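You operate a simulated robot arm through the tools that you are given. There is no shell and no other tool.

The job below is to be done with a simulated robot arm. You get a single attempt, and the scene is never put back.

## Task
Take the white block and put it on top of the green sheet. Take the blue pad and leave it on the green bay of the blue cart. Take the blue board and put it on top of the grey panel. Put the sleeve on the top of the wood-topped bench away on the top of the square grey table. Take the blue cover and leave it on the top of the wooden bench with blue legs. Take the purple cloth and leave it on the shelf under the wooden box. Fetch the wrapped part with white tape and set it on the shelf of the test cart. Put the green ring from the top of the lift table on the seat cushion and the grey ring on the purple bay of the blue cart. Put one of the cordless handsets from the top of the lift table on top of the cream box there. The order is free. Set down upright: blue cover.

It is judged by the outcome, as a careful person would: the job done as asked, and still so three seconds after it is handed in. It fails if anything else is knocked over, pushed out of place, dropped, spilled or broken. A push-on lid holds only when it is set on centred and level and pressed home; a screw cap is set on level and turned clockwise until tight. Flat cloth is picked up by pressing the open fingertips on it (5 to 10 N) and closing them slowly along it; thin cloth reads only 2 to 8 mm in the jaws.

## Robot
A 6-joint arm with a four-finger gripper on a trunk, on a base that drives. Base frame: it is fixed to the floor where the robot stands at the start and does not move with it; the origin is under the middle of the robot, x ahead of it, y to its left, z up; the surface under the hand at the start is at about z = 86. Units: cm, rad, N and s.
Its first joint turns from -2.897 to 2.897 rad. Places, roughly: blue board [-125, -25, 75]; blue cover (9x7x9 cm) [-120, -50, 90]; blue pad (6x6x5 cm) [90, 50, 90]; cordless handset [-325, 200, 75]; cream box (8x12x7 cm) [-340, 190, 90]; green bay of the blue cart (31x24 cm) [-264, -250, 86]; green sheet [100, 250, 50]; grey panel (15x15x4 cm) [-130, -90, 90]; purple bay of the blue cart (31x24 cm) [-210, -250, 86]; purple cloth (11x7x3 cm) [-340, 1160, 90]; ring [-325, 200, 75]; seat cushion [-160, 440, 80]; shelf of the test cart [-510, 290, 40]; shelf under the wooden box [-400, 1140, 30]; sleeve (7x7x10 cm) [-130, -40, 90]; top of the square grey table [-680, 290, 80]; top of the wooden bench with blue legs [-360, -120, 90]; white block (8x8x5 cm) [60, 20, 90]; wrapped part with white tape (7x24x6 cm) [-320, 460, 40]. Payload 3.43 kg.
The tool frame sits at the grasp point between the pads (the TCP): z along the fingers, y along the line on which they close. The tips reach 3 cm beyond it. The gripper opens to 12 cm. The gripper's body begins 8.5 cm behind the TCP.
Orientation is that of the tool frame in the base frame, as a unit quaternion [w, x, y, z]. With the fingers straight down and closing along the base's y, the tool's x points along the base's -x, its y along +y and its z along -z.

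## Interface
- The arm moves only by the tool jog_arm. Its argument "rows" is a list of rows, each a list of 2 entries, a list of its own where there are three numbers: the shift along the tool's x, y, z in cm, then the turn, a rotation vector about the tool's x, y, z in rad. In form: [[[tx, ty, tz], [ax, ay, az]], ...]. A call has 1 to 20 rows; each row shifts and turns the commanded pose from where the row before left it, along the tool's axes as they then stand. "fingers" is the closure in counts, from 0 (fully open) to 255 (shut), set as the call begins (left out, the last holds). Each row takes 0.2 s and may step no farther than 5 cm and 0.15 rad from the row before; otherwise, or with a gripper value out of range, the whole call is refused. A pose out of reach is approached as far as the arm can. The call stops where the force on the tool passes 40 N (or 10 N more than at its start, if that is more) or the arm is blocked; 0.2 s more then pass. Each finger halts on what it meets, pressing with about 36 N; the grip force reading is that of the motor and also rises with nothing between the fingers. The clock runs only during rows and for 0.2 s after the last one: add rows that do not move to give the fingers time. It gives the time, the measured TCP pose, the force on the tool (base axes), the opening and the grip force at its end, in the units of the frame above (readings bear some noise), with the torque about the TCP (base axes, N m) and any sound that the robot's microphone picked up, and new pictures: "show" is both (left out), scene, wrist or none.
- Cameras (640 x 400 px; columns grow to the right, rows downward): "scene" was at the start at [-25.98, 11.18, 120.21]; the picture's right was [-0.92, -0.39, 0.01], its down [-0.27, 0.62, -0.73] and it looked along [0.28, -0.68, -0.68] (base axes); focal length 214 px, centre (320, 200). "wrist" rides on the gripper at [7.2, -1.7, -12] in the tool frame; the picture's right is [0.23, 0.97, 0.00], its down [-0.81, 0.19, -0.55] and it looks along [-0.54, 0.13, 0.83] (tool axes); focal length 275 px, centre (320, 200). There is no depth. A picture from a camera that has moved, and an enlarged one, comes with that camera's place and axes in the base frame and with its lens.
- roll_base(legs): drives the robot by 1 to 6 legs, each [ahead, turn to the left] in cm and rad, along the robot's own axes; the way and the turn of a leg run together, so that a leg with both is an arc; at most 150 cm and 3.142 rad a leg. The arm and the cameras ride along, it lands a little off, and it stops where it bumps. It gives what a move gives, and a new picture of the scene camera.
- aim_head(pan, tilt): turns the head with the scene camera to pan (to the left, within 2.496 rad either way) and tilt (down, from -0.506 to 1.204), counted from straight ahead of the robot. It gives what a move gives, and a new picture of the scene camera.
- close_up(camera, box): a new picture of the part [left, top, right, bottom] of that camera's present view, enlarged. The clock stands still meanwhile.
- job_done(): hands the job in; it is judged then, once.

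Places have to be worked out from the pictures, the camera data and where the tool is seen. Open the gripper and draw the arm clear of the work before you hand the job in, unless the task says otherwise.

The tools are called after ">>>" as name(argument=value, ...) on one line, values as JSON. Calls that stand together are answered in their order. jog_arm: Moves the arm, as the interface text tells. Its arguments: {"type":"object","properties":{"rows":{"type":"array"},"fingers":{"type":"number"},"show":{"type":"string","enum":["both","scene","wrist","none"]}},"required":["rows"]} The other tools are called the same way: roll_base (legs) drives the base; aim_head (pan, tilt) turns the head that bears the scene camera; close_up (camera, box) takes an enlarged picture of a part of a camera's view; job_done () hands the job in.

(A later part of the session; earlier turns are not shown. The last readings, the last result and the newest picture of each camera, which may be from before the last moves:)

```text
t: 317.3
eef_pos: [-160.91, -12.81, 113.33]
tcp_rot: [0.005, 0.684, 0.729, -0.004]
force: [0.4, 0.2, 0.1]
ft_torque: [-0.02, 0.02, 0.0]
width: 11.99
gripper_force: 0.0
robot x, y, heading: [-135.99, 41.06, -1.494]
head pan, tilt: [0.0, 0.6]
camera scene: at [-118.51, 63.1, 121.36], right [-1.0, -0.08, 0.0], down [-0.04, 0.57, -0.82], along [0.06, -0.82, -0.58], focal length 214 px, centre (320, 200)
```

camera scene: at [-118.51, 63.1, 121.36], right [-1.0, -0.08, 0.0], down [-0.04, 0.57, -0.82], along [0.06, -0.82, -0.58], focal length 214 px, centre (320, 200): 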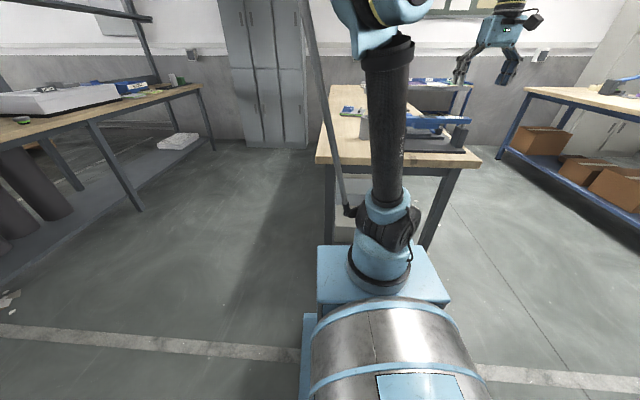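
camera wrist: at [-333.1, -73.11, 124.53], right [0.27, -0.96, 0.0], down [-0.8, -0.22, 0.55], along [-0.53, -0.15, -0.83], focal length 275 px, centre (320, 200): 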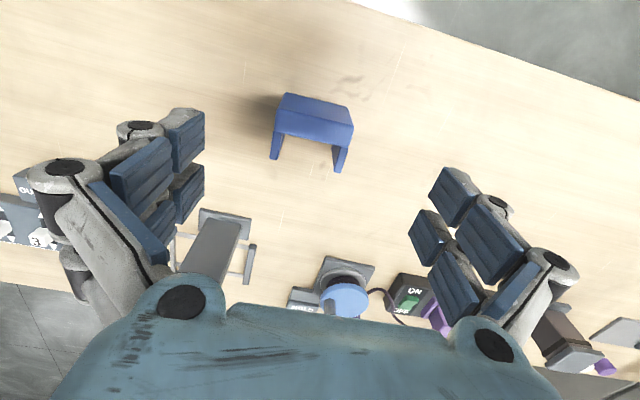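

One call was refused but the swing was clear, and I'm now at (-136, 41) facing the bench end with the hand at (-161, -13, 113). I'll raise a little, level, and move over to the sleeve near (-134, -40).

>>> jog_arm(rows=[[[0, 0, -4.5], [0, 0.0126, 0]], [[-3.35, 3.09, 0], [0, 0, 0]], [[-3.35, 3.09, 0], [0, 0, 0]], [[-3.35, 3.09, 0], [0, 0, 0]], [[-3.35, 3.09, 0], [0, 0, 0]], [[-3.35, 3.09, 0], [0, 0, 0]], [[-3.35, 3.09, 0], [0, 0, 0]], [[-3.35, 3.09, 0], [0, 0, 0]], [[0, 0, 0], [0, 0, 0]]], show="both")

```text
t: 319.3
eef_pos: [-138.05, -34.67, 117.69]
tcp_rot: [0.0, 0.684, 0.729, -0.001]
force: [0.0, 0.6, -0.6]
ft_torque: [-0.04, 0.01, -0.01]
width: 12.0
gripper_force: 0.0
robot x, y, heading: [-136.18, 41.19, -1.494]
head pan, tilt: [0.0, 0.6]
camera scene: at [-118.5, 63.1, 121.36], right [-1.0, -0.08, 0.0], down [-0.04, 0.57, -0.82], along [0.06, -0.82, -0.58], focal length 214 px, centre (320, 200)
camera wrist: at [-140.25, -27.65, 129.72], right [0.96, 0.29, 0.0], down [0.24, -0.8, 0.55], along [0.16, -0.53, -0.83], focal length 275 px, centre (320, 200)
```

scene: 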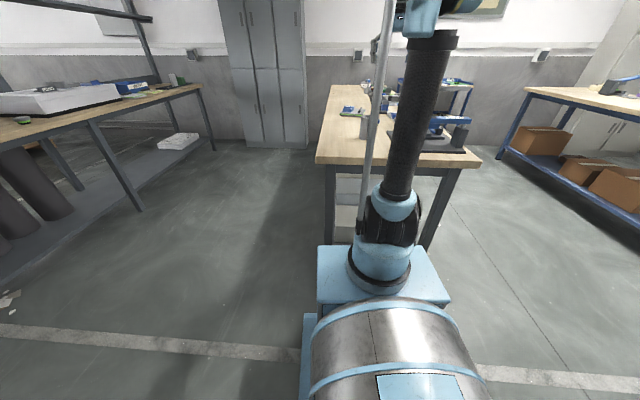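
wrist: 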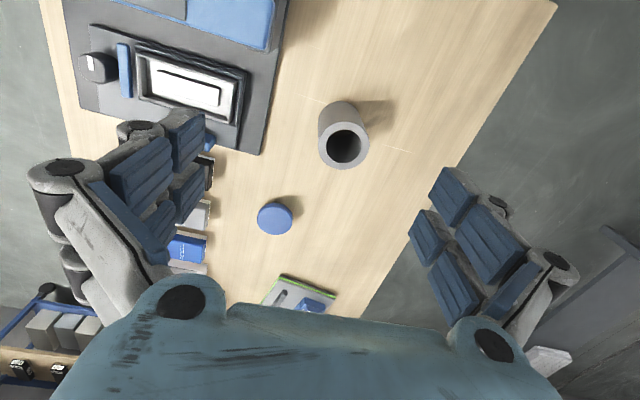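

The sleeve's rim centre reads (-133, -40.3); the press tool's base ends at x≈-144, so closing along x is fine. Moving over it and descending.

>>> jog_arm(rows=[[[-3, 2.3, 0], [0, 0, 0]], [[-2.9, 2.35, 0], [0, 0, 0]], [[0, 0, 5], [0, 0, 0]], [[0, 0, 5], [0, 0, 0]], [[0, 0, 5], [0, 0, 0]], [[0, 0, 0], [0, 0, 0]]], fingers=20, show="wrist")

```text
t: 320.7
eef_pos: [-132.85, -40.08, 102.72]
tcp_rot: [0.0, 0.684, 0.729, 0.001]
force: [-0.4, 0.2, -0.4]
ft_torque: [0.02, -0.01, -0.01]
width: 11.07
gripper_force: 0.2
robot x, y, heading: [-136.25, 41.57, -1.494]
head pan, tilt: [0.0, 0.6]
camera wrist: at [-135.14, -33.09, 114.57], right [0.96, 0.29, 0.0], down [0.24, -0.8, 0.55], along [0.16, -0.53, -0.83], focal length 275 px, centre (320, 200)
```

wrist: 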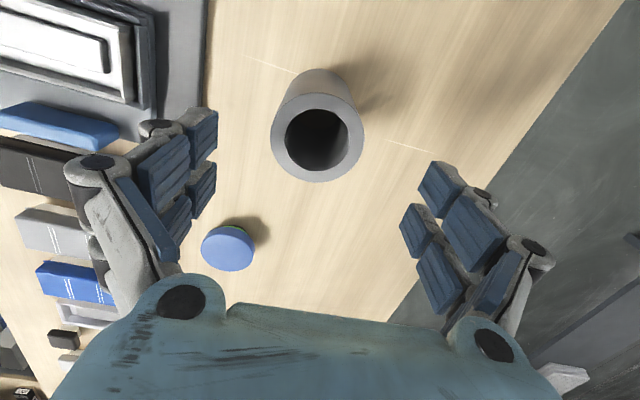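

Rim centre (-133.3, -39.9): well centred. Descending to z≈91.5 and closing.

>>> jog_arm(rows=[[[0, -0.4, 4], [0, 0, 0]], [[0, 0, 4], [0, 0, 0]], [[0, 0, 3.2], [0, 0, 0]], [[0, 0, 0], [0, 0, 0]]], show="none")

>>> jog_arm(rows=[[[0, 0, 0], [0, 0, 0]], [[0, 0, 0], [0, 0, 0]], [[0, 0, 0], [0, 0, 0]], [[0, 0, 0], [0, 0, 0]]], fingers=255, show="wrist")

```text
t: 321.7
eef_pos: [-133.46, -40.37, 91.66]
tcp_rot: [0.0, 0.685, 0.729, 0.0]
force: [-0.9, -0.1, 0.7]
ft_torque: [0.0, -0.04, 0.0]
width: 11.04
gripper_force: 0.1
robot x, y, heading: [-136.0, 41.39, -1.494]
head pan, tilt: [0.0, 0.6]
```

```text
t: 322.7
eef_pos: [-133.47, -40.26, 91.81]
tcp_rot: [0.0, 0.685, 0.729, 0.0]
force: [3.9, 0.2, 6.8]
ft_torque: [0.03, -0.42, -0.03]
width: 6.49
gripper_force: 36.0
robot x, y, heading: [-136.13, 41.54, -1.492]
head pan, tilt: [0.0, 0.6]
camera wrist: at [-135.69, -33.33, 103.64], right [0.96, 0.29, 0.0], down [0.24, -0.8, 0.55], along [0.16, -0.53, -0.83], focal length 275 px, centre (320, 200)
```

wrist: 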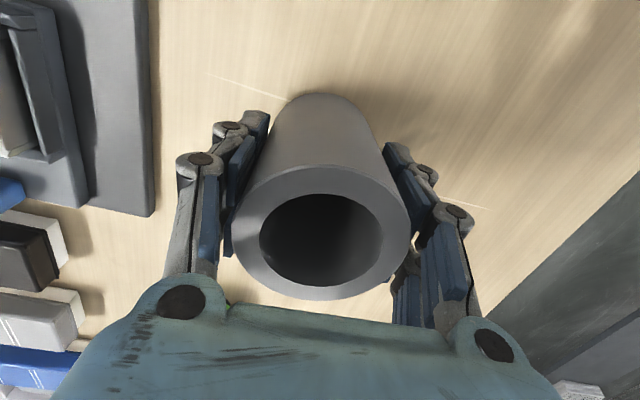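

Gripped at 6.5 cm. Lifting and drawing in.

>>> jog_arm(rows=[[[0, 0, -3], [0, 0, 0]], [[0, 0, -5], [0, 0, 0]], [[0, 0, -5], [0, 0, 0]], [[0, 0, -5], [0, 0, 0]], [[0, 0, -5], [0, 0, 0]], [[0, 0, -4], [0, 0, 0]], [[4.9, 0, 0], [0, 0, 0]], [[4.9, 0, 0], [0, 0, 0]], [[4.9, 0, 0], [0, 0, 0]], [[4.9, 0, 0], [0, 0, 0]], [[4.9, 0, 0], [0, 0, 0]], [[4.9, 0, 0], [0, 0, 0]], [[0, 0, 0], [0, 0, 0]]], show="wrist")

```text
t: 325.5
eef_pos: [-135.1, -10.83, 118.7]
tcp_rot: [-0.001, 0.685, 0.729, 0.0]
force: [0.3, -0.1, -2.6]
ft_torque: [0.0, -0.01, 0.01]
width: 6.51
gripper_force: 35.8
robot x, y, heading: [-135.9, 41.11, -1.495]
head pan, tilt: [0.0, 0.6]
camera wrist: at [-137.46, -3.92, 130.63], right [0.96, 0.29, 0.0], down [0.24, -0.8, 0.55], along [0.16, -0.53, -0.83], focal length 275 px, centre (320, 200)
```

wrist: 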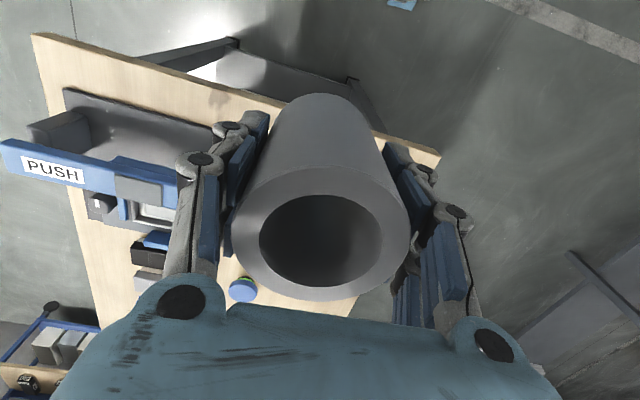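

Holding the sleeve, I'll turn to face west and drive along y≈41 to about x=-330, then look ahead.

>>> roll_base(legs=[[0, -1.647], [150, 0], [50, 0]])

>>> aim_head(pan=-0.4, tilt=0.35)

```text
t: 340.0
eef_pos: [-386.7, 45.95, 118.72]
tcp_rot: [0.0, 1.0, -0.016, 0.0]
force: [0.0, -0.2, -1.9]
ft_torque: [0.0, -0.02, -0.02]
width: 6.44
gripper_force: 36.0
robot x, y, heading: [-334.92, 41.65, 3.124]
head pan, tilt: [0.0, 0.6]
camera scene: at [-314.3, 22.34, 121.36], right [0.02, 1.0, 0.0], down [0.58, -0.01, -0.82], along [-0.82, 0.01, -0.58], focal length 214 px, centre (320, 200)
```

scene: 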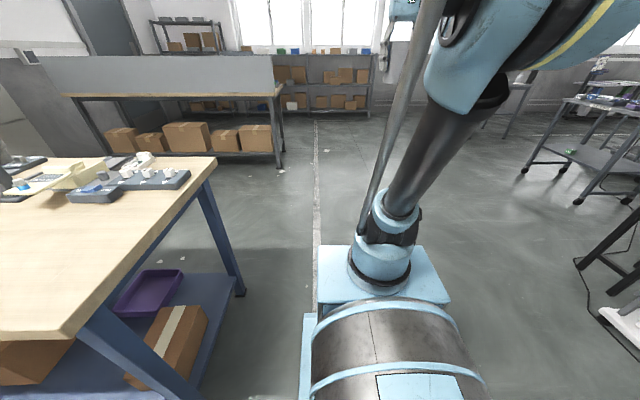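

```text
t: 340.9
eef_pos: [-385.26, 45.88, 119.38]
tcp_rot: [0.0, 1.0, -0.016, -0.006]
force: [0.1, 0.8, -1.8]
ft_torque: [0.02, -0.04, -0.03]
width: 6.41
gripper_force: 36.0
robot x, y, heading: [-334.62, 42.22, 3.125]
head pan, tilt: [-0.4, 0.351]
camera scene: at [-314.01, 25.95, 123.63], right [0.4, 0.91, 0.01], down [0.33, -0.14, -0.93], along [-0.85, 0.38, -0.36], focal length 214 px, centre (320, 200)
```

scene: 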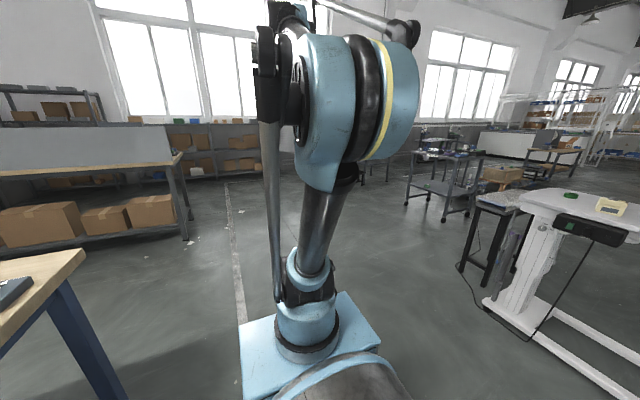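

Ahead along the line is clear. I'll drive on west to about x=-600 and look for the square grey table to the right.

>>> roll_base(legs=[[0, -0.03], [150, 0], [115, 0]])

>>> aim_head(pan=-1.6, tilt=0.35)

```text
t: 354.2
eef_pos: [-647.07, 59.32, 119.26]
tcp_rot: [0.0, 1.0, -0.02, -0.006]
force: [0.1, -0.2, -1.9]
ft_torque: [0.0, 0.04, -0.03]
width: 6.39
gripper_force: 35.7
robot x, y, heading: [-596.32, 54.84, 3.12]
head pan, tilt: [-0.4, 0.351]
camera scene: at [-575.81, 38.76, 123.64], right [0.41, 0.91, 0.01], down [0.33, -0.14, -0.93], along [-0.85, 0.39, -0.36], focal length 214 px, centre (320, 200)
```

scene: 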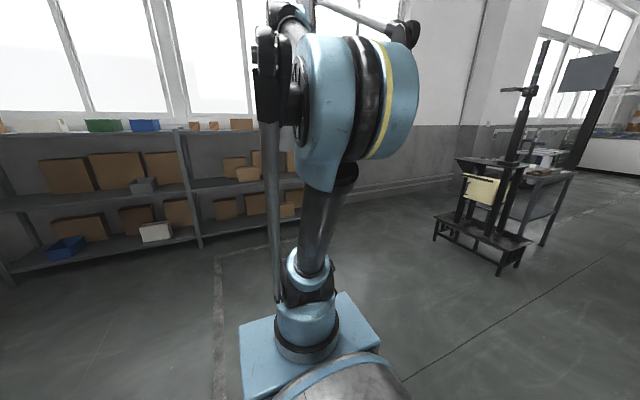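

```text
t: 355.6
eef_pos: [-645.53, 59.21, 119.81]
tcp_rot: [-0.001, 1.0, -0.021, -0.013]
force: [-0.6, -0.8, -2.3]
ft_torque: [-0.02, -0.01, 0.0]
width: 6.37
gripper_force: 35.8
robot x, y, heading: [-596.43, 54.86, 3.113]
head pan, tilt: [-1.6, 0.351]
camera scene: at [-566.82, 44.21, 123.75], right [1.0, -0.05, 0.01], down [-0.01, -0.34, -0.94], along [0.06, 0.94, -0.34], focal length 214 px, centre (320, 200)
```

scene: 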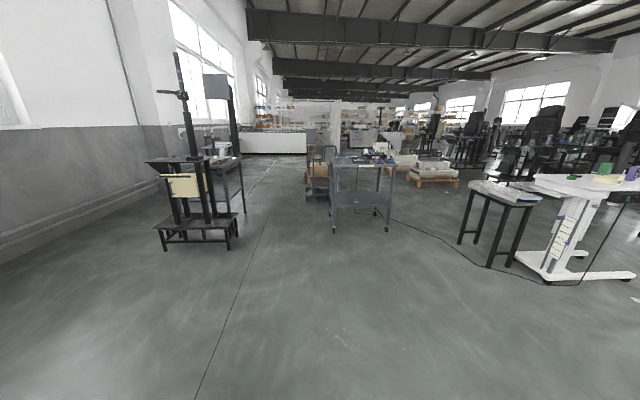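

The square grey table stands behind a black column stand (its platform x -712…-648). I'll check the sleeve in the wrist view since the jaw reading is creeping down slightly.

>>> jog_arm(rows=[[[0, 0, 0], [0, 0, 0]]], show="wrist")

>>> close_up(camera="scene", box=[130, 100, 290, 260])

```text
t: 356.0
eef_pos: [-645.5, 59.28, 119.8]
tcp_rot: [-0.001, 1.0, -0.02, -0.012]
force: [-1.1, 0.4, -2.7]
ft_torque: [-0.02, 0.01, -0.01]
width: 6.37
gripper_force: 35.8
robot x, y, heading: [-596.34, 54.75, 3.116]
head pan, tilt: [-1.6, 0.351]
camera wrist: at [-638.12, 60.57, 131.64], right [0.19, -0.98, -0.01], down [-0.8, -0.16, 0.57], along [-0.56, -0.1, -0.82], focal length 275 px, centre (320, 200)
```

wrist: 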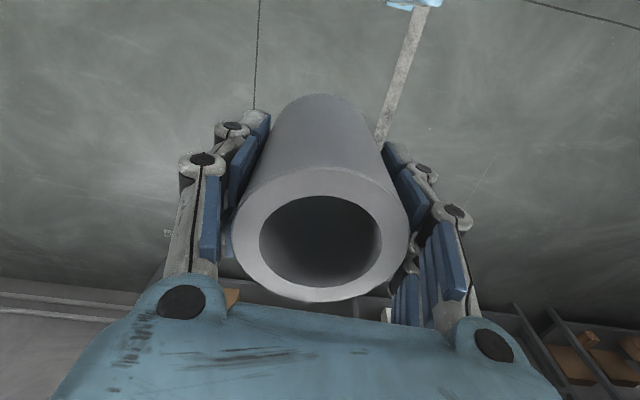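

```text
2.50 times, centred on (210, 180) of scene
camera zoom: at [-566.81, 44.21, 123.75], right [1.0, -0.06, 0.01], down [-0.01, -0.34, -0.94], along [0.06, 0.94, -0.34], focal length 536 px, centre (595, 250)
```

zoom: 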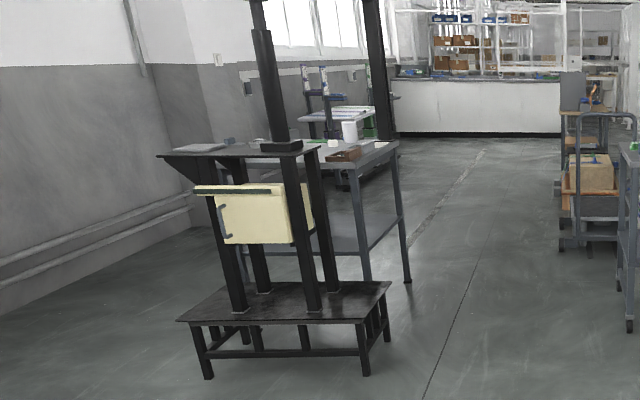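

The sleeve is still well held. I'll turn right and drive up the lane between the black stand and the test cart, then view the table from the side.

>>> roll_base(legs=[[0, -1.545], [150, 0], [40, 0]])

>>> aim_head(pan=0.7, tilt=0.5)

```text
t: 370.0
eef_pos: [-587.21, 293.54, 119.8]
tcp_rot: [0.009, -0.689, 0.725, 0.009]
force: [0.1, -0.4, -2.4]
ft_torque: [-0.04, 0.01, -0.02]
width: 6.28
gripper_force: 35.9
robot x, y, heading: [-592.06, 244.78, 1.532]
head pan, tilt: [-1.6, 0.351]
camera scene: at [-602.54, 215.04, 123.76], right [-0.06, -1.0, 0.01], down [-0.34, 0.01, -0.94], along [0.94, -0.06, -0.34], focal length 214 px, centre (320, 200)
```

scene: 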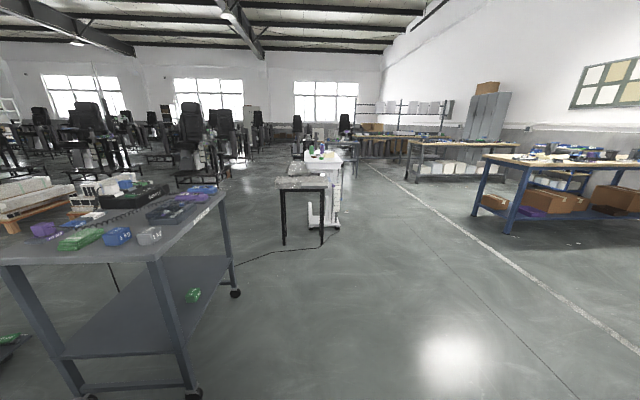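

```text
t: 372.1
eef_pos: [-587.17, 292.21, 120.54]
tcp_rot: [0.013, -0.688, 0.725, 0.013]
force: [-0.5, -0.3, -2.7]
ft_torque: [-0.01, -0.01, -0.02]
width: 6.28
gripper_force: 36.5
robot x, y, heading: [-592.36, 244.62, 1.538]
head pan, tilt: [0.7, 0.499]
camera scene: at [-617.44, 222.77, 122.29], right [0.79, 0.62, -0.01], down [0.29, -0.39, -0.87], along [-0.54, 0.68, -0.49], focal length 214 px, centre (320, 200)
```

scene: 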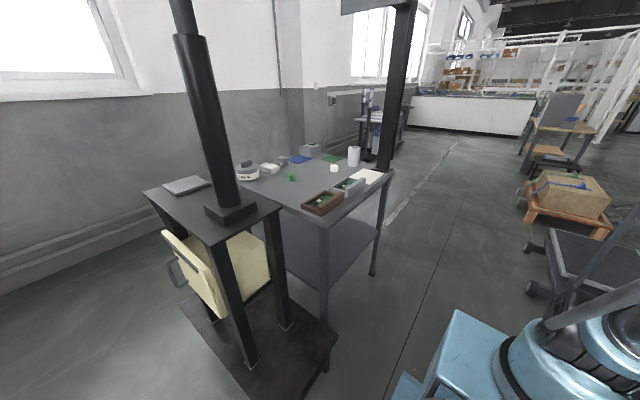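

The square grey table spans about x -718…-653, y 270…333. Enlarging its top to find a free spot.

>>> close_up(camera="scene", box=[220, 130, 400, 240])

>>> jog_arm(rows=[[[0, 0, 0], [0, 0, 0]]], show="wrist")

```text
3.56 times, centred on (310, 185) of scene
camera zoom: at [-617.44, 222.77, 122.29], right [0.79, 0.62, -0.01], down [0.29, -0.39, -0.87], along [-0.54, 0.68, -0.49], focal length 763 px, centre (356, 253)
```

zoom: 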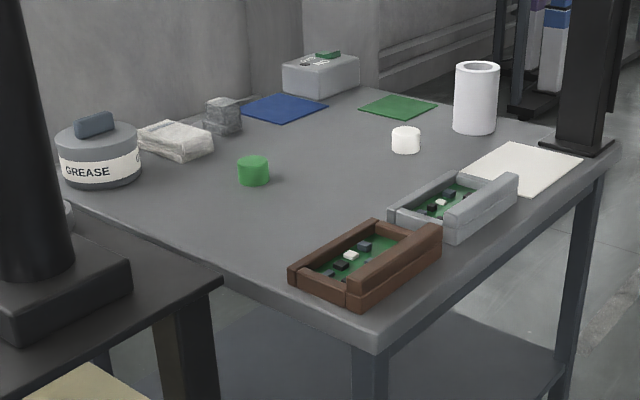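

```text
t: 372.5
eef_pos: [-587.32, 292.11, 120.42]
tcp_rot: [0.013, -0.689, 0.725, 0.013]
force: [0.1, 0.2, -2.1]
ft_torque: [-0.01, 0.0, -0.01]
width: 6.29
gripper_force: 36.1
robot x, y, heading: [-592.02, 244.47, 1.535]
head pan, tilt: [0.7, 0.499]
camera wrist: at [-586.01, 284.42, 132.12], right [-0.98, -0.18, -0.01], down [-0.15, 0.8, 0.58], along [-0.1, 0.57, -0.81], focal length 275 px, centre (320, 200)
```

wrist: 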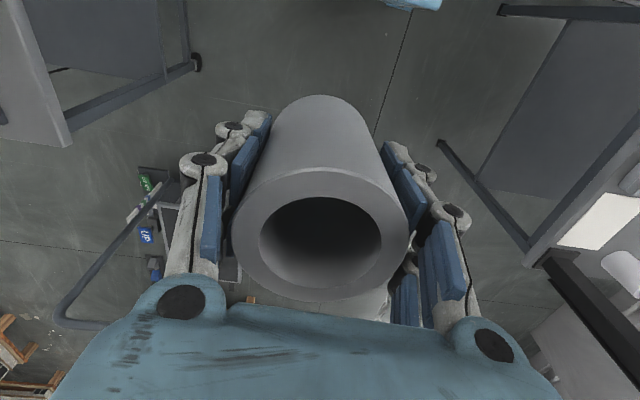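

The middle of the table is free around (-676, 298). I'll shift the base forward-left to about (-602, 290) so it's within reach on the left.

>>> roll_base(legs=[[0, 0.25], [47, 0], [0, -0.215]])

>>> aim_head(pan=1.3, tilt=0.6)

```text
t: 377.1
eef_pos: [-598.56, 338.93, 120.43]
tcp_rot: [0.013, -0.7, 0.714, 0.013]
force: [0.4, -0.2, -2.0]
ft_torque: [0.01, 0.03, 0.02]
width: 6.25
gripper_force: 36.1
robot x, y, heading: [-602.03, 291.26, 1.565]
head pan, tilt: [0.7, 0.499]
camera scene: at [-627.05, 268.65, 122.29], right [0.77, 0.64, -0.01], down [0.31, -0.38, -0.87], along [-0.56, 0.67, -0.49], focal length 214 px, centre (320, 200)
```

scene: 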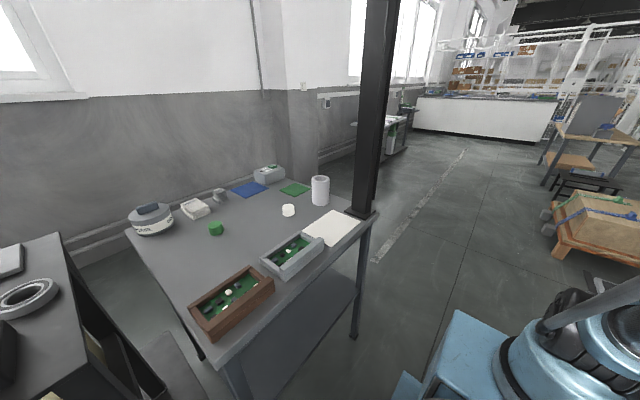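

```text
t: 378.1
eef_pos: [-598.68, 337.31, 120.96]
tcp_rot: [0.017, -0.699, 0.715, 0.018]
force: [0.5, -0.4, -2.0]
ft_torque: [-0.03, 0.02, -0.01]
width: 6.28
gripper_force: 35.9
robot x, y, heading: [-602.3, 290.86, 1.567]
head pan, tilt: [1.3, 0.6]
camera scene: at [-629.73, 264.07, 121.44], right [0.27, 0.96, -0.01], down [0.54, -0.17, -0.82], along [-0.79, 0.22, -0.57], focal length 214 px, centre (320, 200)
```

scene: 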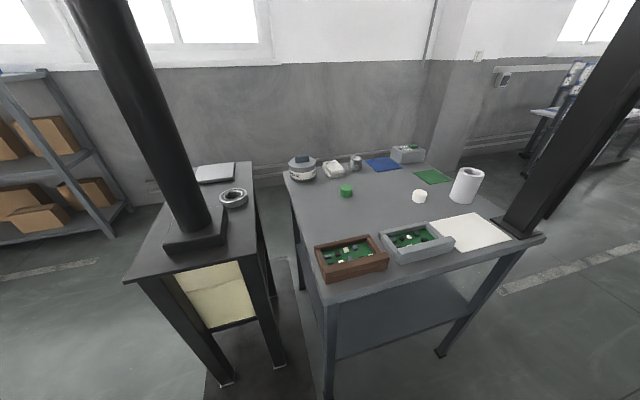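

The way to the spot runs between the stand's column and a post at the table's far corner (~(-655, 328)), with ample room. I'll level the hand and swing the arm left at short radius, keeping high.

>>> jog_arm(rows=[[[0, 0, 0], [0, 0.05, 0]], [[0, 4.5, 0], [0, 0, -0.096]], [[0, 4.5, 0], [0, 0, -0.096]], [[0, 4.5, 0], [0, 0, -0.096]], [[0, 4.5, 0], [0, 0, -0.096]], [[0, 4.5, 0], [0, 0, -0.096]], [[0, 4.5, 0], [0, 0, -0.096]], [[0, 4.5, 0], [0, 0, -0.096]], [[0, 4.5, 0], [0, 0, -0.096]], [[0, 4.5, 0], [0, 0, -0.096]], [[0, 4.5, 0], [0, 0, -0.096]], [[0, 4.5, 0], [0, 0, -0.096]], [[0, 4.5, 0], [0, 0, -0.096]], [[0, 4.5, 0], [0, 0, -0.096]], [[0, 4.5, 0], [0, 0, -0.096]], [[0, 4.5, 0], [0, 0, -0.096]], [[0, 4.5, 0], [0, 0, -0.096]], [[0, 0, 0], [0, 0, 0]]], show="both")

```text
t: 381.9
eef_pos: [-648.66, 295.72, 121.11]
tcp_rot: [0.001, 1.0, -0.028, 0.001]
force: [-0.5, 0.9, -2.2]
ft_torque: [0.01, -0.02, 0.0]
width: 6.23
gripper_force: 36.3
robot x, y, heading: [-602.03, 291.11, 1.568]
head pan, tilt: [1.3, 0.6]
camera scene: at [-629.74, 264.06, 121.44], right [0.27, 0.96, -0.01], down [0.54, -0.17, -0.82], along [-0.79, 0.22, -0.57], focal length 214 px, centre (320, 200)
camera wrist: at [-641.42, 296.92, 133.11], right [0.18, -0.98, 0.0], down [-0.82, -0.15, 0.55], along [-0.54, -0.1, -0.83], focal length 275 px, centre (320, 200)
```

scene: 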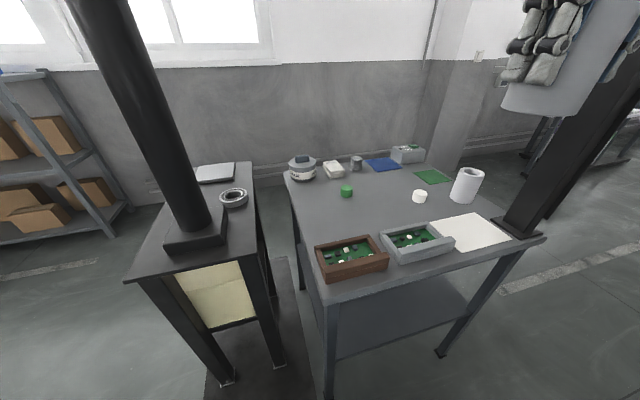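
wrist: 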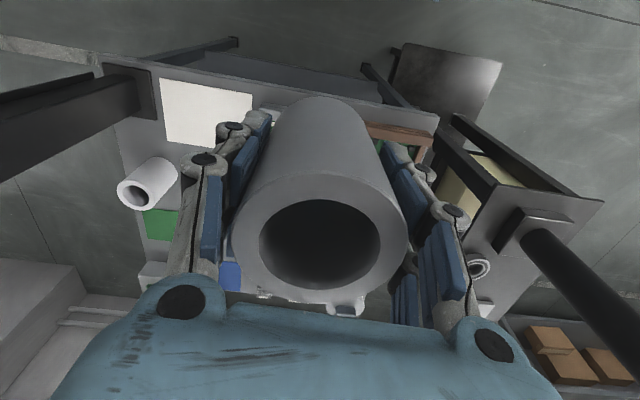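

Clear. Extending over the free spot at about (-676, 298).

>>> jog_arm(rows=[[[-4.6, -0.2, 0], [0, 0, 0]], [[-4.6, -0.2, 0], [0, 0, 0]], [[-4.6, -0.2, 0], [0, 0, 0]], [[-4.6, -0.2, 0], [0, 0, 0]], [[-4.6, -0.2, 0], [0, 0, 0]], [[-4.6, -0.2, 0], [0, 0, 0]], [[0, 0, 5], [0, 0, 0]], [[0, 0, 5], [0, 0, 0]], [[0, 0, 0], [0, 0, 0]]], show="both")

```text
t: 383.9
eef_pos: [-676.23, 298.32, 111.15]
tcp_rot: [0.001, 1.0, -0.028, 0.001]
force: [-0.6, -0.1, -2.5]
ft_torque: [-0.01, 0.02, 0.0]
width: 6.26
gripper_force: 35.7
robot x, y, heading: [-602.02, 290.96, 1.567]
head pan, tilt: [1.3, 0.6]
camera scene: at [-629.75, 264.05, 121.44], right [0.27, 0.96, -0.01], down [0.54, -0.16, -0.82], along [-0.79, 0.22, -0.57], focal length 214 px, centre (320, 200)
camera wrist: at [-669.15, 299.64, 123.13], right [0.17, -0.98, 0.0], down [-0.82, -0.14, 0.55], along [-0.54, -0.1, -0.83], focal length 275 px, centre (320, 200)
```

scene: 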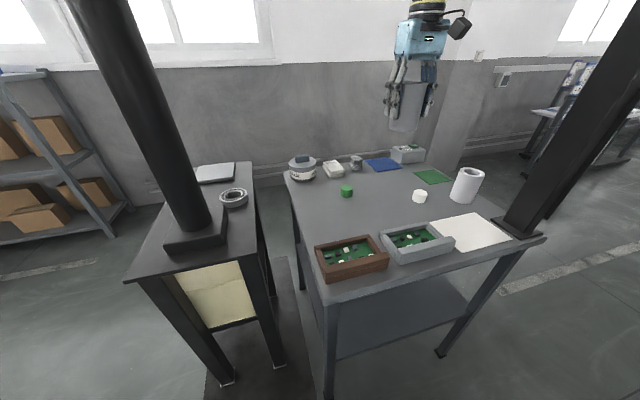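
wrist: 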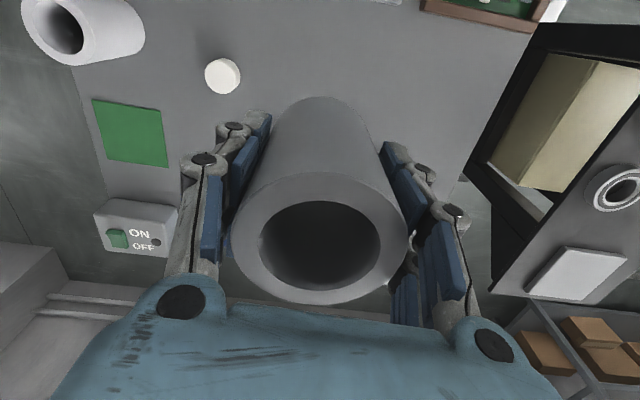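

The white cap reads (-678, 311.5), well clear. Lowering toward the table (surface about z=80).

>>> jog_arm(rows=[[[0, 0, 5], [0, 0, 0]], [[0, 0, 5], [0, 0, 0]], [[0, 0, 5], [0, 0, 0]], [[0, 0, 3], [0, 0, 0]], [[0, 0, 0], [0, 0, 0]]], show="scene")

>>> close_up(camera="scene", box=[310, 100, 490, 280])

```text
t: 385.1
eef_pos: [-676.05, 298.21, 93.04]
tcp_rot: [0.001, 1.0, -0.027, 0.0]
force: [0.1, 0.7, -1.6]
ft_torque: [0.03, -0.01, -0.01]
width: 6.27
gripper_force: 35.7
robot x, y, heading: [-602.11, 290.99, 1.571]
head pan, tilt: [1.3, 0.6]
camera scene: at [-629.75, 264.05, 121.44], right [0.27, 0.96, -0.01], down [0.54, -0.16, -0.82], along [-0.79, 0.22, -0.57], focal length 214 px, centre (320, 200)
```

scene: 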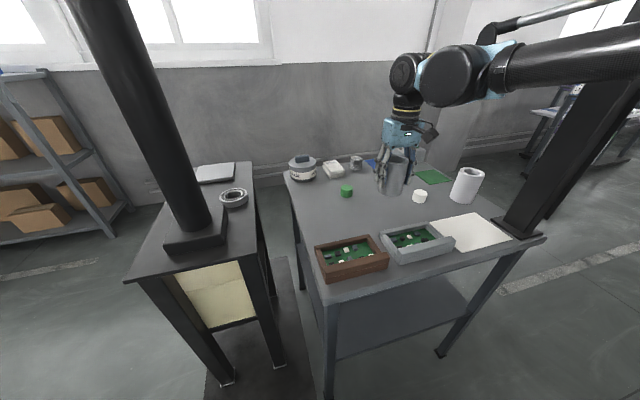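

```text
2.22 times, centred on (400, 190) of scene
camera zoom: at [-629.75, 264.05, 121.44], right [0.27, 0.96, -0.01], down [0.54, -0.16, -0.82], along [-0.79, 0.22, -0.57], focal length 477 px, centre (142, 222)
```

zoom: 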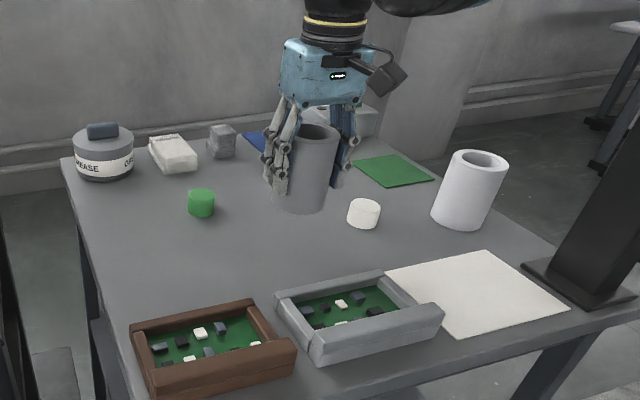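

The sleeve is upright over the clear centre. Continuing down.

>>> jog_arm(rows=[[[0, 0, 3], [0, 0, 0]], [[0, 0, 1.5], [0, 0, 0]], [[0, 0, 0.7], [0, 0, 0]], [[0, 0, 0], [0, 0, 0]]], show="none")

>>> close_up(camera="scene", box=[340, 120, 460, 240])

```text
t: 386.1
eef_pos: [-676.13, 298.19, 87.84]
tcp_rot: [0.001, 1.0, -0.028, 0.0]
force: [-0.2, 0.0, -2.1]
ft_torque: [0.02, 0.02, 0.03]
width: 6.26
gripper_force: 36.2
robot x, y, heading: [-602.34, 291.01, 1.562]
head pan, tilt: [1.3, 0.6]
```

```text
3.33 times, centred on (400, 180) of scene
camera zoom: at [-629.75, 264.05, 121.44], right [0.27, 0.96, -0.01], down [0.54, -0.16, -0.82], along [-0.79, 0.22, -0.57], focal length 715 px, centre (53, 267)
```

zoom: 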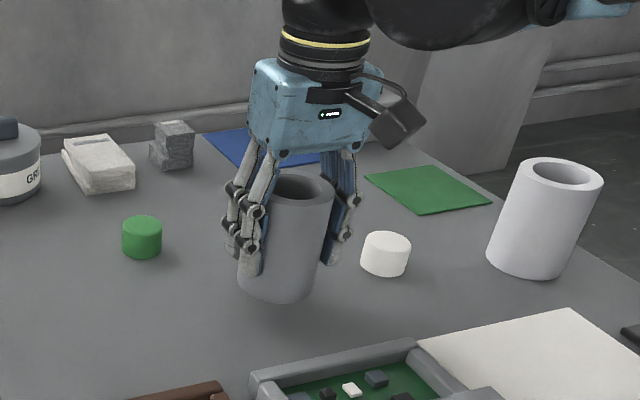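

Close to the surface; small steps now.

>>> jog_arm(rows=[[[0, 0, 0.5], [0, 0, 0]], [[0, 0, 0.4], [0, 0, 0]], [[0, 0, 0.3], [0, 0, 0]], [[0, 0, 0.2], [0, 0, 0]], [[0, 0, 0], [0, 0, 0]]], show="none")

```text
t: 387.4
eef_pos: [-676.03, 298.24, 86.48]
tcp_rot: [0.001, 1.0, -0.028, 0.0]
force: [1.2, -0.4, -1.0]
ft_torque: [0.0, -0.02, -0.03]
width: 6.26
gripper_force: 35.6
robot x, y, heading: [-602.34, 291.21, 1.571]
head pan, tilt: [1.3, 0.6]
```

>>> jog_arm(rows=[[[0, 0, 0.2], [0, 0, 0]], [[0, 0, 0.2], [0, 0, 0]], [[0, 0, 0.15], [0, 0, 0]], [[0, 0, 0], [0, 0, 0]]], show="none")

```text
t: 388.4
eef_pos: [-676.09, 298.19, 86.02]
tcp_rot: [0.001, 1.0, -0.029, 0.0]
force: [0.7, 0.5, -1.6]
ft_torque: [0.01, -0.01, -0.04]
width: 6.26
gripper_force: 36.0
robot x, y, heading: [-602.34, 291.07, 1.566]
head pan, tilt: [1.3, 0.6]
```

>>> jog_arm(rows=[[[0, 0, 0.2], [0, 0, 0]], [[0, 0, 0.15], [0, 0, 0]], [[0, 0, 0.15], [0, 0, 0]], [[0, 0, 0], [0, 0, 0]]], show="none")

>>> close_up(camera="scene", box=[340, 120, 460, 240])

```text
t: 389.4
eef_pos: [-676.04, 298.06, 85.57]
tcp_rot: [0.001, 1.0, -0.028, -0.001]
force: [-3.0, -4.8, 28.6]
ft_torque: [-0.15, 0.12, 0.15]
width: 6.25
gripper_force: 35.9
robot x, y, heading: [-602.33, 291.11, 1.562]
head pan, tilt: [1.3, 0.6]
```

```text
3.33 times, centred on (400, 180) of scene
camera zoom: at [-629.67, 264.04, 121.45], right [0.27, 0.96, -0.01], down [0.54, -0.16, -0.82], along [-0.79, 0.22, -0.57], focal length 715 px, centre (53, 267)
```

zoom: 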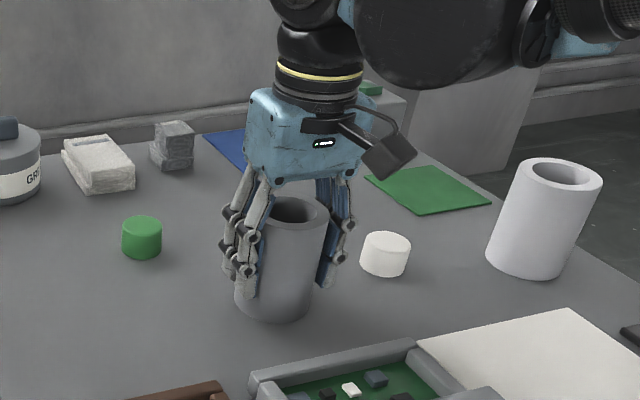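

Contact (29 N) at z 85.6. Easing off, opening and rising straight up.

>>> jog_arm(rows=[[[0, 0, -0.12], [0, 0, 0]], [[0, 0, 0], [0, 0, 0]]], show="none")

>>> jog_arm(rows=[[[0, 0, 0], [0, 0, 0]], [[0, 0, 0], [0, 0, 0]], [[0, 0, -1], [0, 0, 0]], [[0, 0, -3], [0, 0, 0]], [[0, 0, -5], [0, 0, 0]], [[0, 0, -5], [0, 0, 0]], [[0, 0, -5], [0, 0, 0]], [[0, 0, -5], [0, 0, 0]], [[0, 0, -5], [0, 0, 0]], [[0, 0, 0], [0, 0, 0]]], fingers=35, show="both")

```text
t: 389.9
eef_pos: [-676.14, 298.24, 85.7]
tcp_rot: [0.001, 1.0, -0.028, 0.0]
force: [-0.1, -0.2, 0.0]
ft_torque: [0.0, 0.02, 0.0]
width: 6.27
gripper_force: 36.2
robot x, y, heading: [-602.35, 291.25, 1.567]
head pan, tilt: [1.3, 0.6]
```

```text
t: 392.1
eef_pos: [-676.16, 298.27, 114.78]
tcp_rot: [0.001, 1.0, -0.028, 0.0]
force: [0.0, 0.5, 0.1]
ft_torque: [0.0, -0.01, 0.02]
width: 10.34
gripper_force: 0.1
robot x, y, heading: [-602.53, 291.29, 1.566]
head pan, tilt: [1.3, 0.6]
camera scene: at [-629.74, 264.06, 121.44], right [0.27, 0.96, -0.01], down [0.54, -0.16, -0.82], along [-0.79, 0.22, -0.57], focal length 214 px, centre (320, 200)
camera wrist: at [-668.99, 299.54, 126.71], right [0.17, -0.98, 0.0], down [-0.82, -0.14, 0.55], along [-0.55, -0.1, -0.83], focal length 275 px, centre (320, 200)
```

scene: 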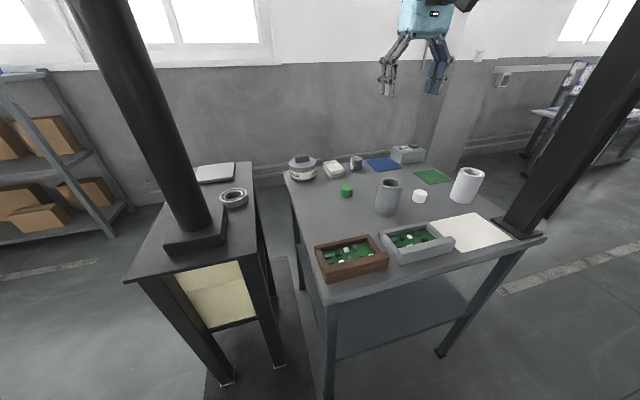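
wrist: 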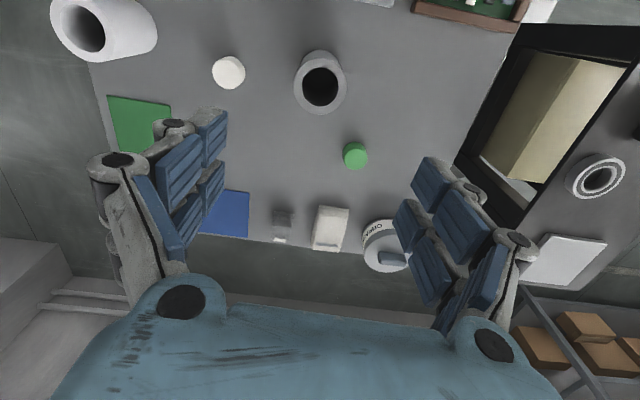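

The sleeve stands on the square grey table. I'll retract the arm to the front and take a good look at the test cart beside me.

>>> jog_arm(rows=[[[4.8, 0.2, 0], [0, 0, 0]], [[4.8, 0.2, -1], [0, 0, 0]], [[4.8, 0.2, -1], [0, 0, 0]], [[4.8, 0.2, -1], [0, 0, 0]], [[4.8, 0.2, -1], [0, 0, 0]], [[3, 0.2, 0], [0, 0, 0]], [[0, 0, 0], [0, 0, 0]]], show="none")

>>> aim_head(pan=-1.3, tilt=0.6)

```text
t: 393.8
eef_pos: [-649.1, 295.54, 118.6]
tcp_rot: [0.001, 1.0, -0.028, 0.0]
force: [0.3, -0.7, -0.8]
ft_torque: [0.0, 0.0, -0.02]
width: 10.35
gripper_force: 0.0
robot x, y, heading: [-602.55, 290.91, 1.563]
head pan, tilt: [1.3, 0.6]
```

```text
t: 396.1
eef_pos: [-649.12, 295.72, 118.53]
tcp_rot: [0.002, 1.0, -0.027, 0.0]
force: [-0.3, -0.3, 0.3]
ft_torque: [0.0, 0.01, 0.0]
width: 10.36
gripper_force: 0.1
robot x, y, heading: [-602.53, 291.07, 1.566]
head pan, tilt: [-1.3, 0.6]
camera scene: at [-612.71, 263.96, 121.44], right [0.26, -0.96, 0.01], down [-0.55, -0.16, -0.82], along [0.8, 0.21, -0.57], focal length 214 px, centre (320, 200)
```

scene: 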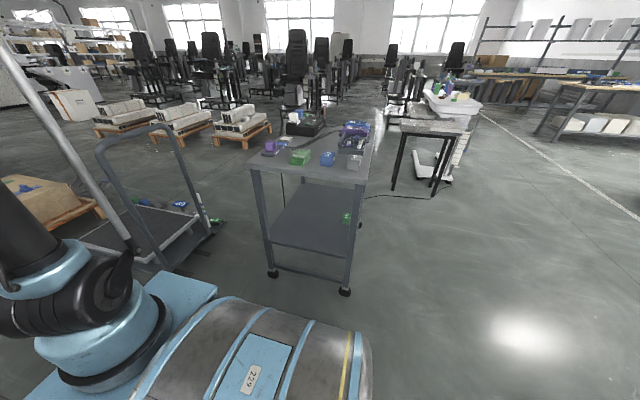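

>>> close_up(camera="scene", box=[230, 90, 430, 310])

>>> close_up(camera="scene", box=[80, 80, 300, 220])

```text
1.82 times, centred on (330, 200) of scene
camera zoom: at [-612.71, 263.96, 121.44], right [0.26, -0.96, 0.01], down [-0.55, -0.16, -0.82], along [0.8, 0.21, -0.57], focal length 390 px, centre (302, 200)
```

zoom: 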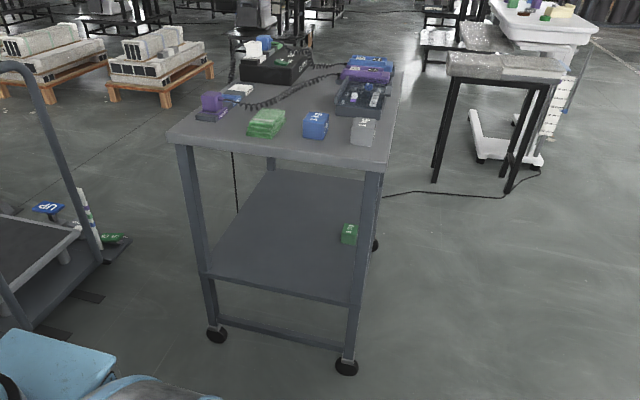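

```text
2.86 times, centred on (190, 150) of scene
camera zoom: at [-612.71, 263.96, 121.44], right [0.26, -0.96, 0.01], down [-0.55, -0.16, -0.82], along [0.8, 0.21, -0.57], focal length 613 px, centre (691, 343)
```

zoom: 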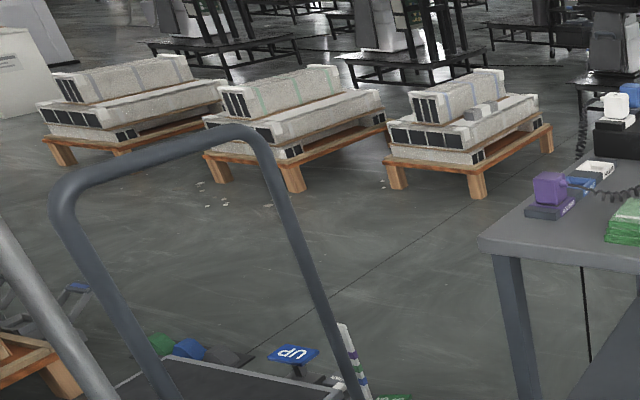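

The test cart's shelf is open and nearly empty, and the wrapped stacks on pallets are at around (-328, 463). I'll fold the arm to the front first, then go to the lift table for the handset and rings.

>>> jog_arm(rows=[[[0, -4.5, 0], [0, 0, 0.096]], [[0, -4.5, 0], [0, 0, 0.096]], [[0, -4.5, 0], [0, 0, 0.096]], [[0, -4.5, 0], [0, 0, 0.096]], [[0, -4.5, 0], [0, 0, 0.096]], [[0, -4.5, 0], [0, 0, 0.096]], [[0, -4.5, 0], [0, 0, 0.096]], [[0, -4.5, 0], [0, 0, 0.096]], [[0, -4.5, 0], [0, 0, 0.096]], [[0, -4.5, 0], [0, 0, 0.096]], [[0, -4.5, 0], [0, 0, 0.096]], [[0, -4.5, 0], [0, 0, 0.096]], [[0, -4.5, 0], [0, 0, 0.096]], [[0, -4.5, 0], [0, 0, 0.096]], [[0, -4.5, 0], [0, 0, 0.096]], [[0, -4.5, 0], [0, 0, 0.08]], [[0, 0, 0], [0, 0, 0]]], fingers=0, show="none")

```text
t: 399.7
eef_pos: [-603.64, 342.06, 118.37]
tcp_rot: [-0.001, -0.705, 0.709, -0.001]
force: [-0.5, -0.2, 0.6]
ft_torque: [0.02, 0.0, -0.02]
width: 11.99
gripper_force: 0.1
robot x, y, heading: [-602.28, 291.17, 1.568]
head pan, tilt: [-1.3, 0.6]
```

The arm is in front. Reversing south to y≈120, then turning east and driving to x≈-335.

>>> roll_base(legs=[[-150, 0], [-22, 0], [0, -1.568], [150, 0], [115, 0]])

>>> aim_head(pan=1.3, tilt=0.6)

```text
t: 425.6
eef_pos: [-287.62, 112.79, 118.44]
tcp_rot: [-0.001, 0.012, 1.0, 0.001]
force: [0.3, -0.6, 0.8]
ft_torque: [0.0, -0.02, 0.02]
width: 12.0
gripper_force: 0.0
robot x, y, heading: [-338.6, 112.13, -0.021]
head pan, tilt: [-1.3, 0.6]
camera scene: at [-365.37, 123.25, 121.44], right [-0.97, -0.24, 0.01], down [-0.15, 0.55, -0.82], along [0.19, -0.8, -0.57], focal length 214 px, centre (320, 200)
```

scene: 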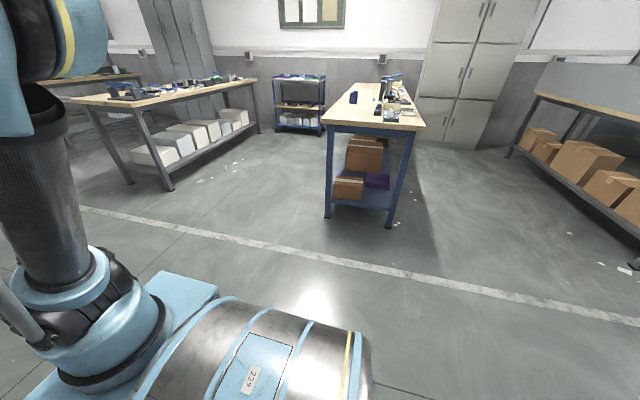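

```text
t: 428.0
eef_pos: [-289.16, 112.65, 119.04]
tcp_rot: [0.004, 0.011, 1.0, 0.0]
force: [0.2, -0.4, -0.4]
ft_torque: [-0.01, 0.03, -0.01]
width: 12.01
gripper_force: 0.0
robot x, y, heading: [-339.08, 112.28, -0.02]
head pan, tilt: [1.3, 0.6]
camera scene: at [-364.97, 140.28, 121.44], right [0.96, -0.29, -0.01], down [-0.17, -0.54, -0.82], along [0.23, 0.79, -0.57], focal length 214 px, centre (320, 200)
```

scene: 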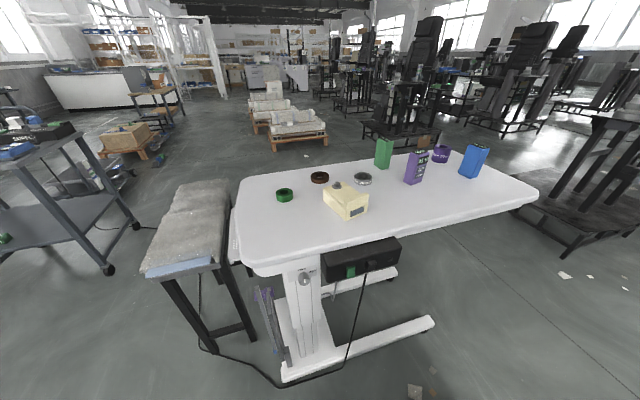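

>>> close_up(camera="scene", box=[220, 110, 550, 290])

```text
1.94 times, centred on (385, 200) of scene
camera zoom: at [-364.97, 140.28, 121.44], right [0.96, -0.29, -0.01], down [-0.17, -0.54, -0.82], along [0.23, 0.79, -0.57], focal length 416 px, centre (194, 200)
```

zoom: 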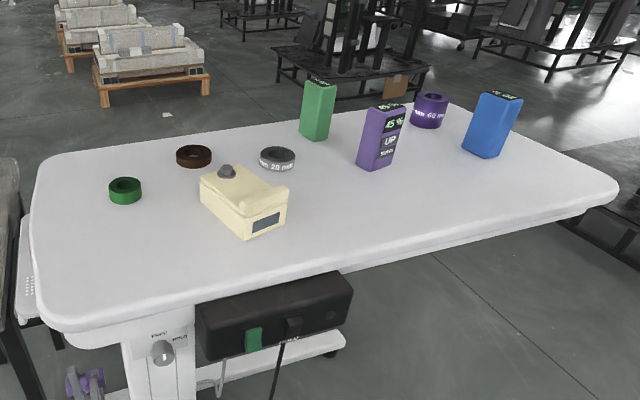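

The lift table holds a green, a brown and a grey ring, the cream box, and green, purple and blue handsets. I'll move in front of it at about (-325, 129) facing it.

>>> roll_base(legs=[[14, 0], [0, 1.591], [16, 0]])

>>> aim_head(pan=0.2, tilt=0.7)

>>> jog_arm(rows=[[[0, 0, 0], [0, 0, 0]]], show="wrist")

```text
t: 434.7
eef_pos: [-325.88, 177.78, 119.01]
tcp_rot: [0.003, -0.706, 0.708, 0.004]
force: [-0.6, -0.7, 0.0]
ft_torque: [-0.03, -0.01, 0.02]
width: 11.97
gripper_force: 0.0
robot x, y, heading: [-324.22, 128.28, 1.563]
head pan, tilt: [1.3, 0.6]
camera scene: at [-351.47, 101.13, 121.44], right [0.27, 0.96, -0.01], down [0.54, -0.16, -0.82], along [-0.79, 0.22, -0.57], focal length 214 px, centre (320, 200)
```

scene: 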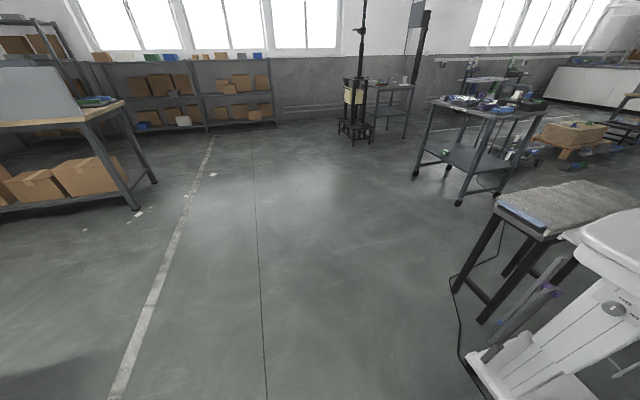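

```text
t: 436.1
eef_pos: [-325.73, 176.42, 119.65]
tcp_rot: [0.008, -0.706, 0.708, 0.008]
force: [0.1, 0.4, 0.5]
ft_torque: [0.01, 0.0, 0.01]
width: 11.97
gripper_force: 0.1
robot x, y, heading: [-323.97, 128.15, 1.567]
head pan, tilt: [0.201, 0.7]
camera scene: at [-344.63, 107.05, 120.5], right [0.98, 0.2, 0.0], down [0.13, -0.64, -0.76], along [-0.15, 0.74, -0.65], focal length 214 px, centre (320, 200)
```

scene: 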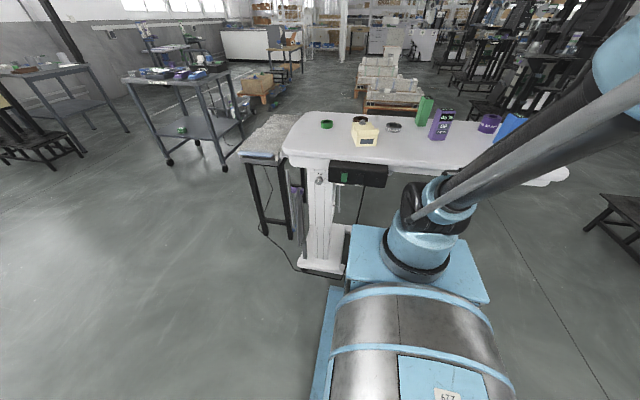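

```text
t: 436.5
eef_pos: [-325.81, 176.43, 119.54]
tcp_rot: [0.008, -0.707, 0.707, 0.008]
force: [0.1, -0.6, 0.0]
ft_torque: [0.02, 0.04, 0.01]
width: 11.98
gripper_force: 0.1
robot x, y, heading: [-323.92, 128.19, 1.566]
head pan, tilt: [0.201, 0.7]
camera wrist: at [-324.22, 168.93, 131.42], right [-0.97, -0.23, 0.0], down [-0.19, 0.8, 0.57], along [-0.13, 0.56, -0.82], focal length 275 px, centre (320, 200)
```

wrist: 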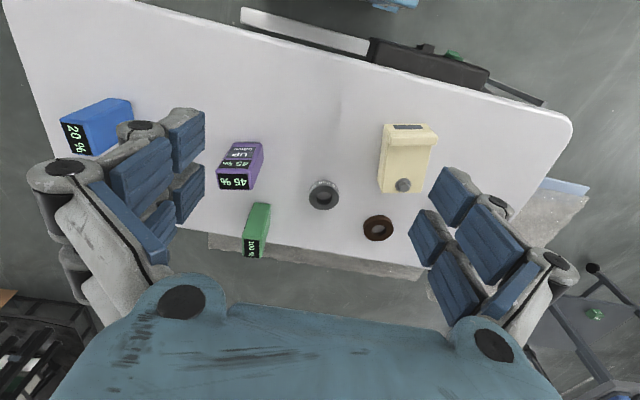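

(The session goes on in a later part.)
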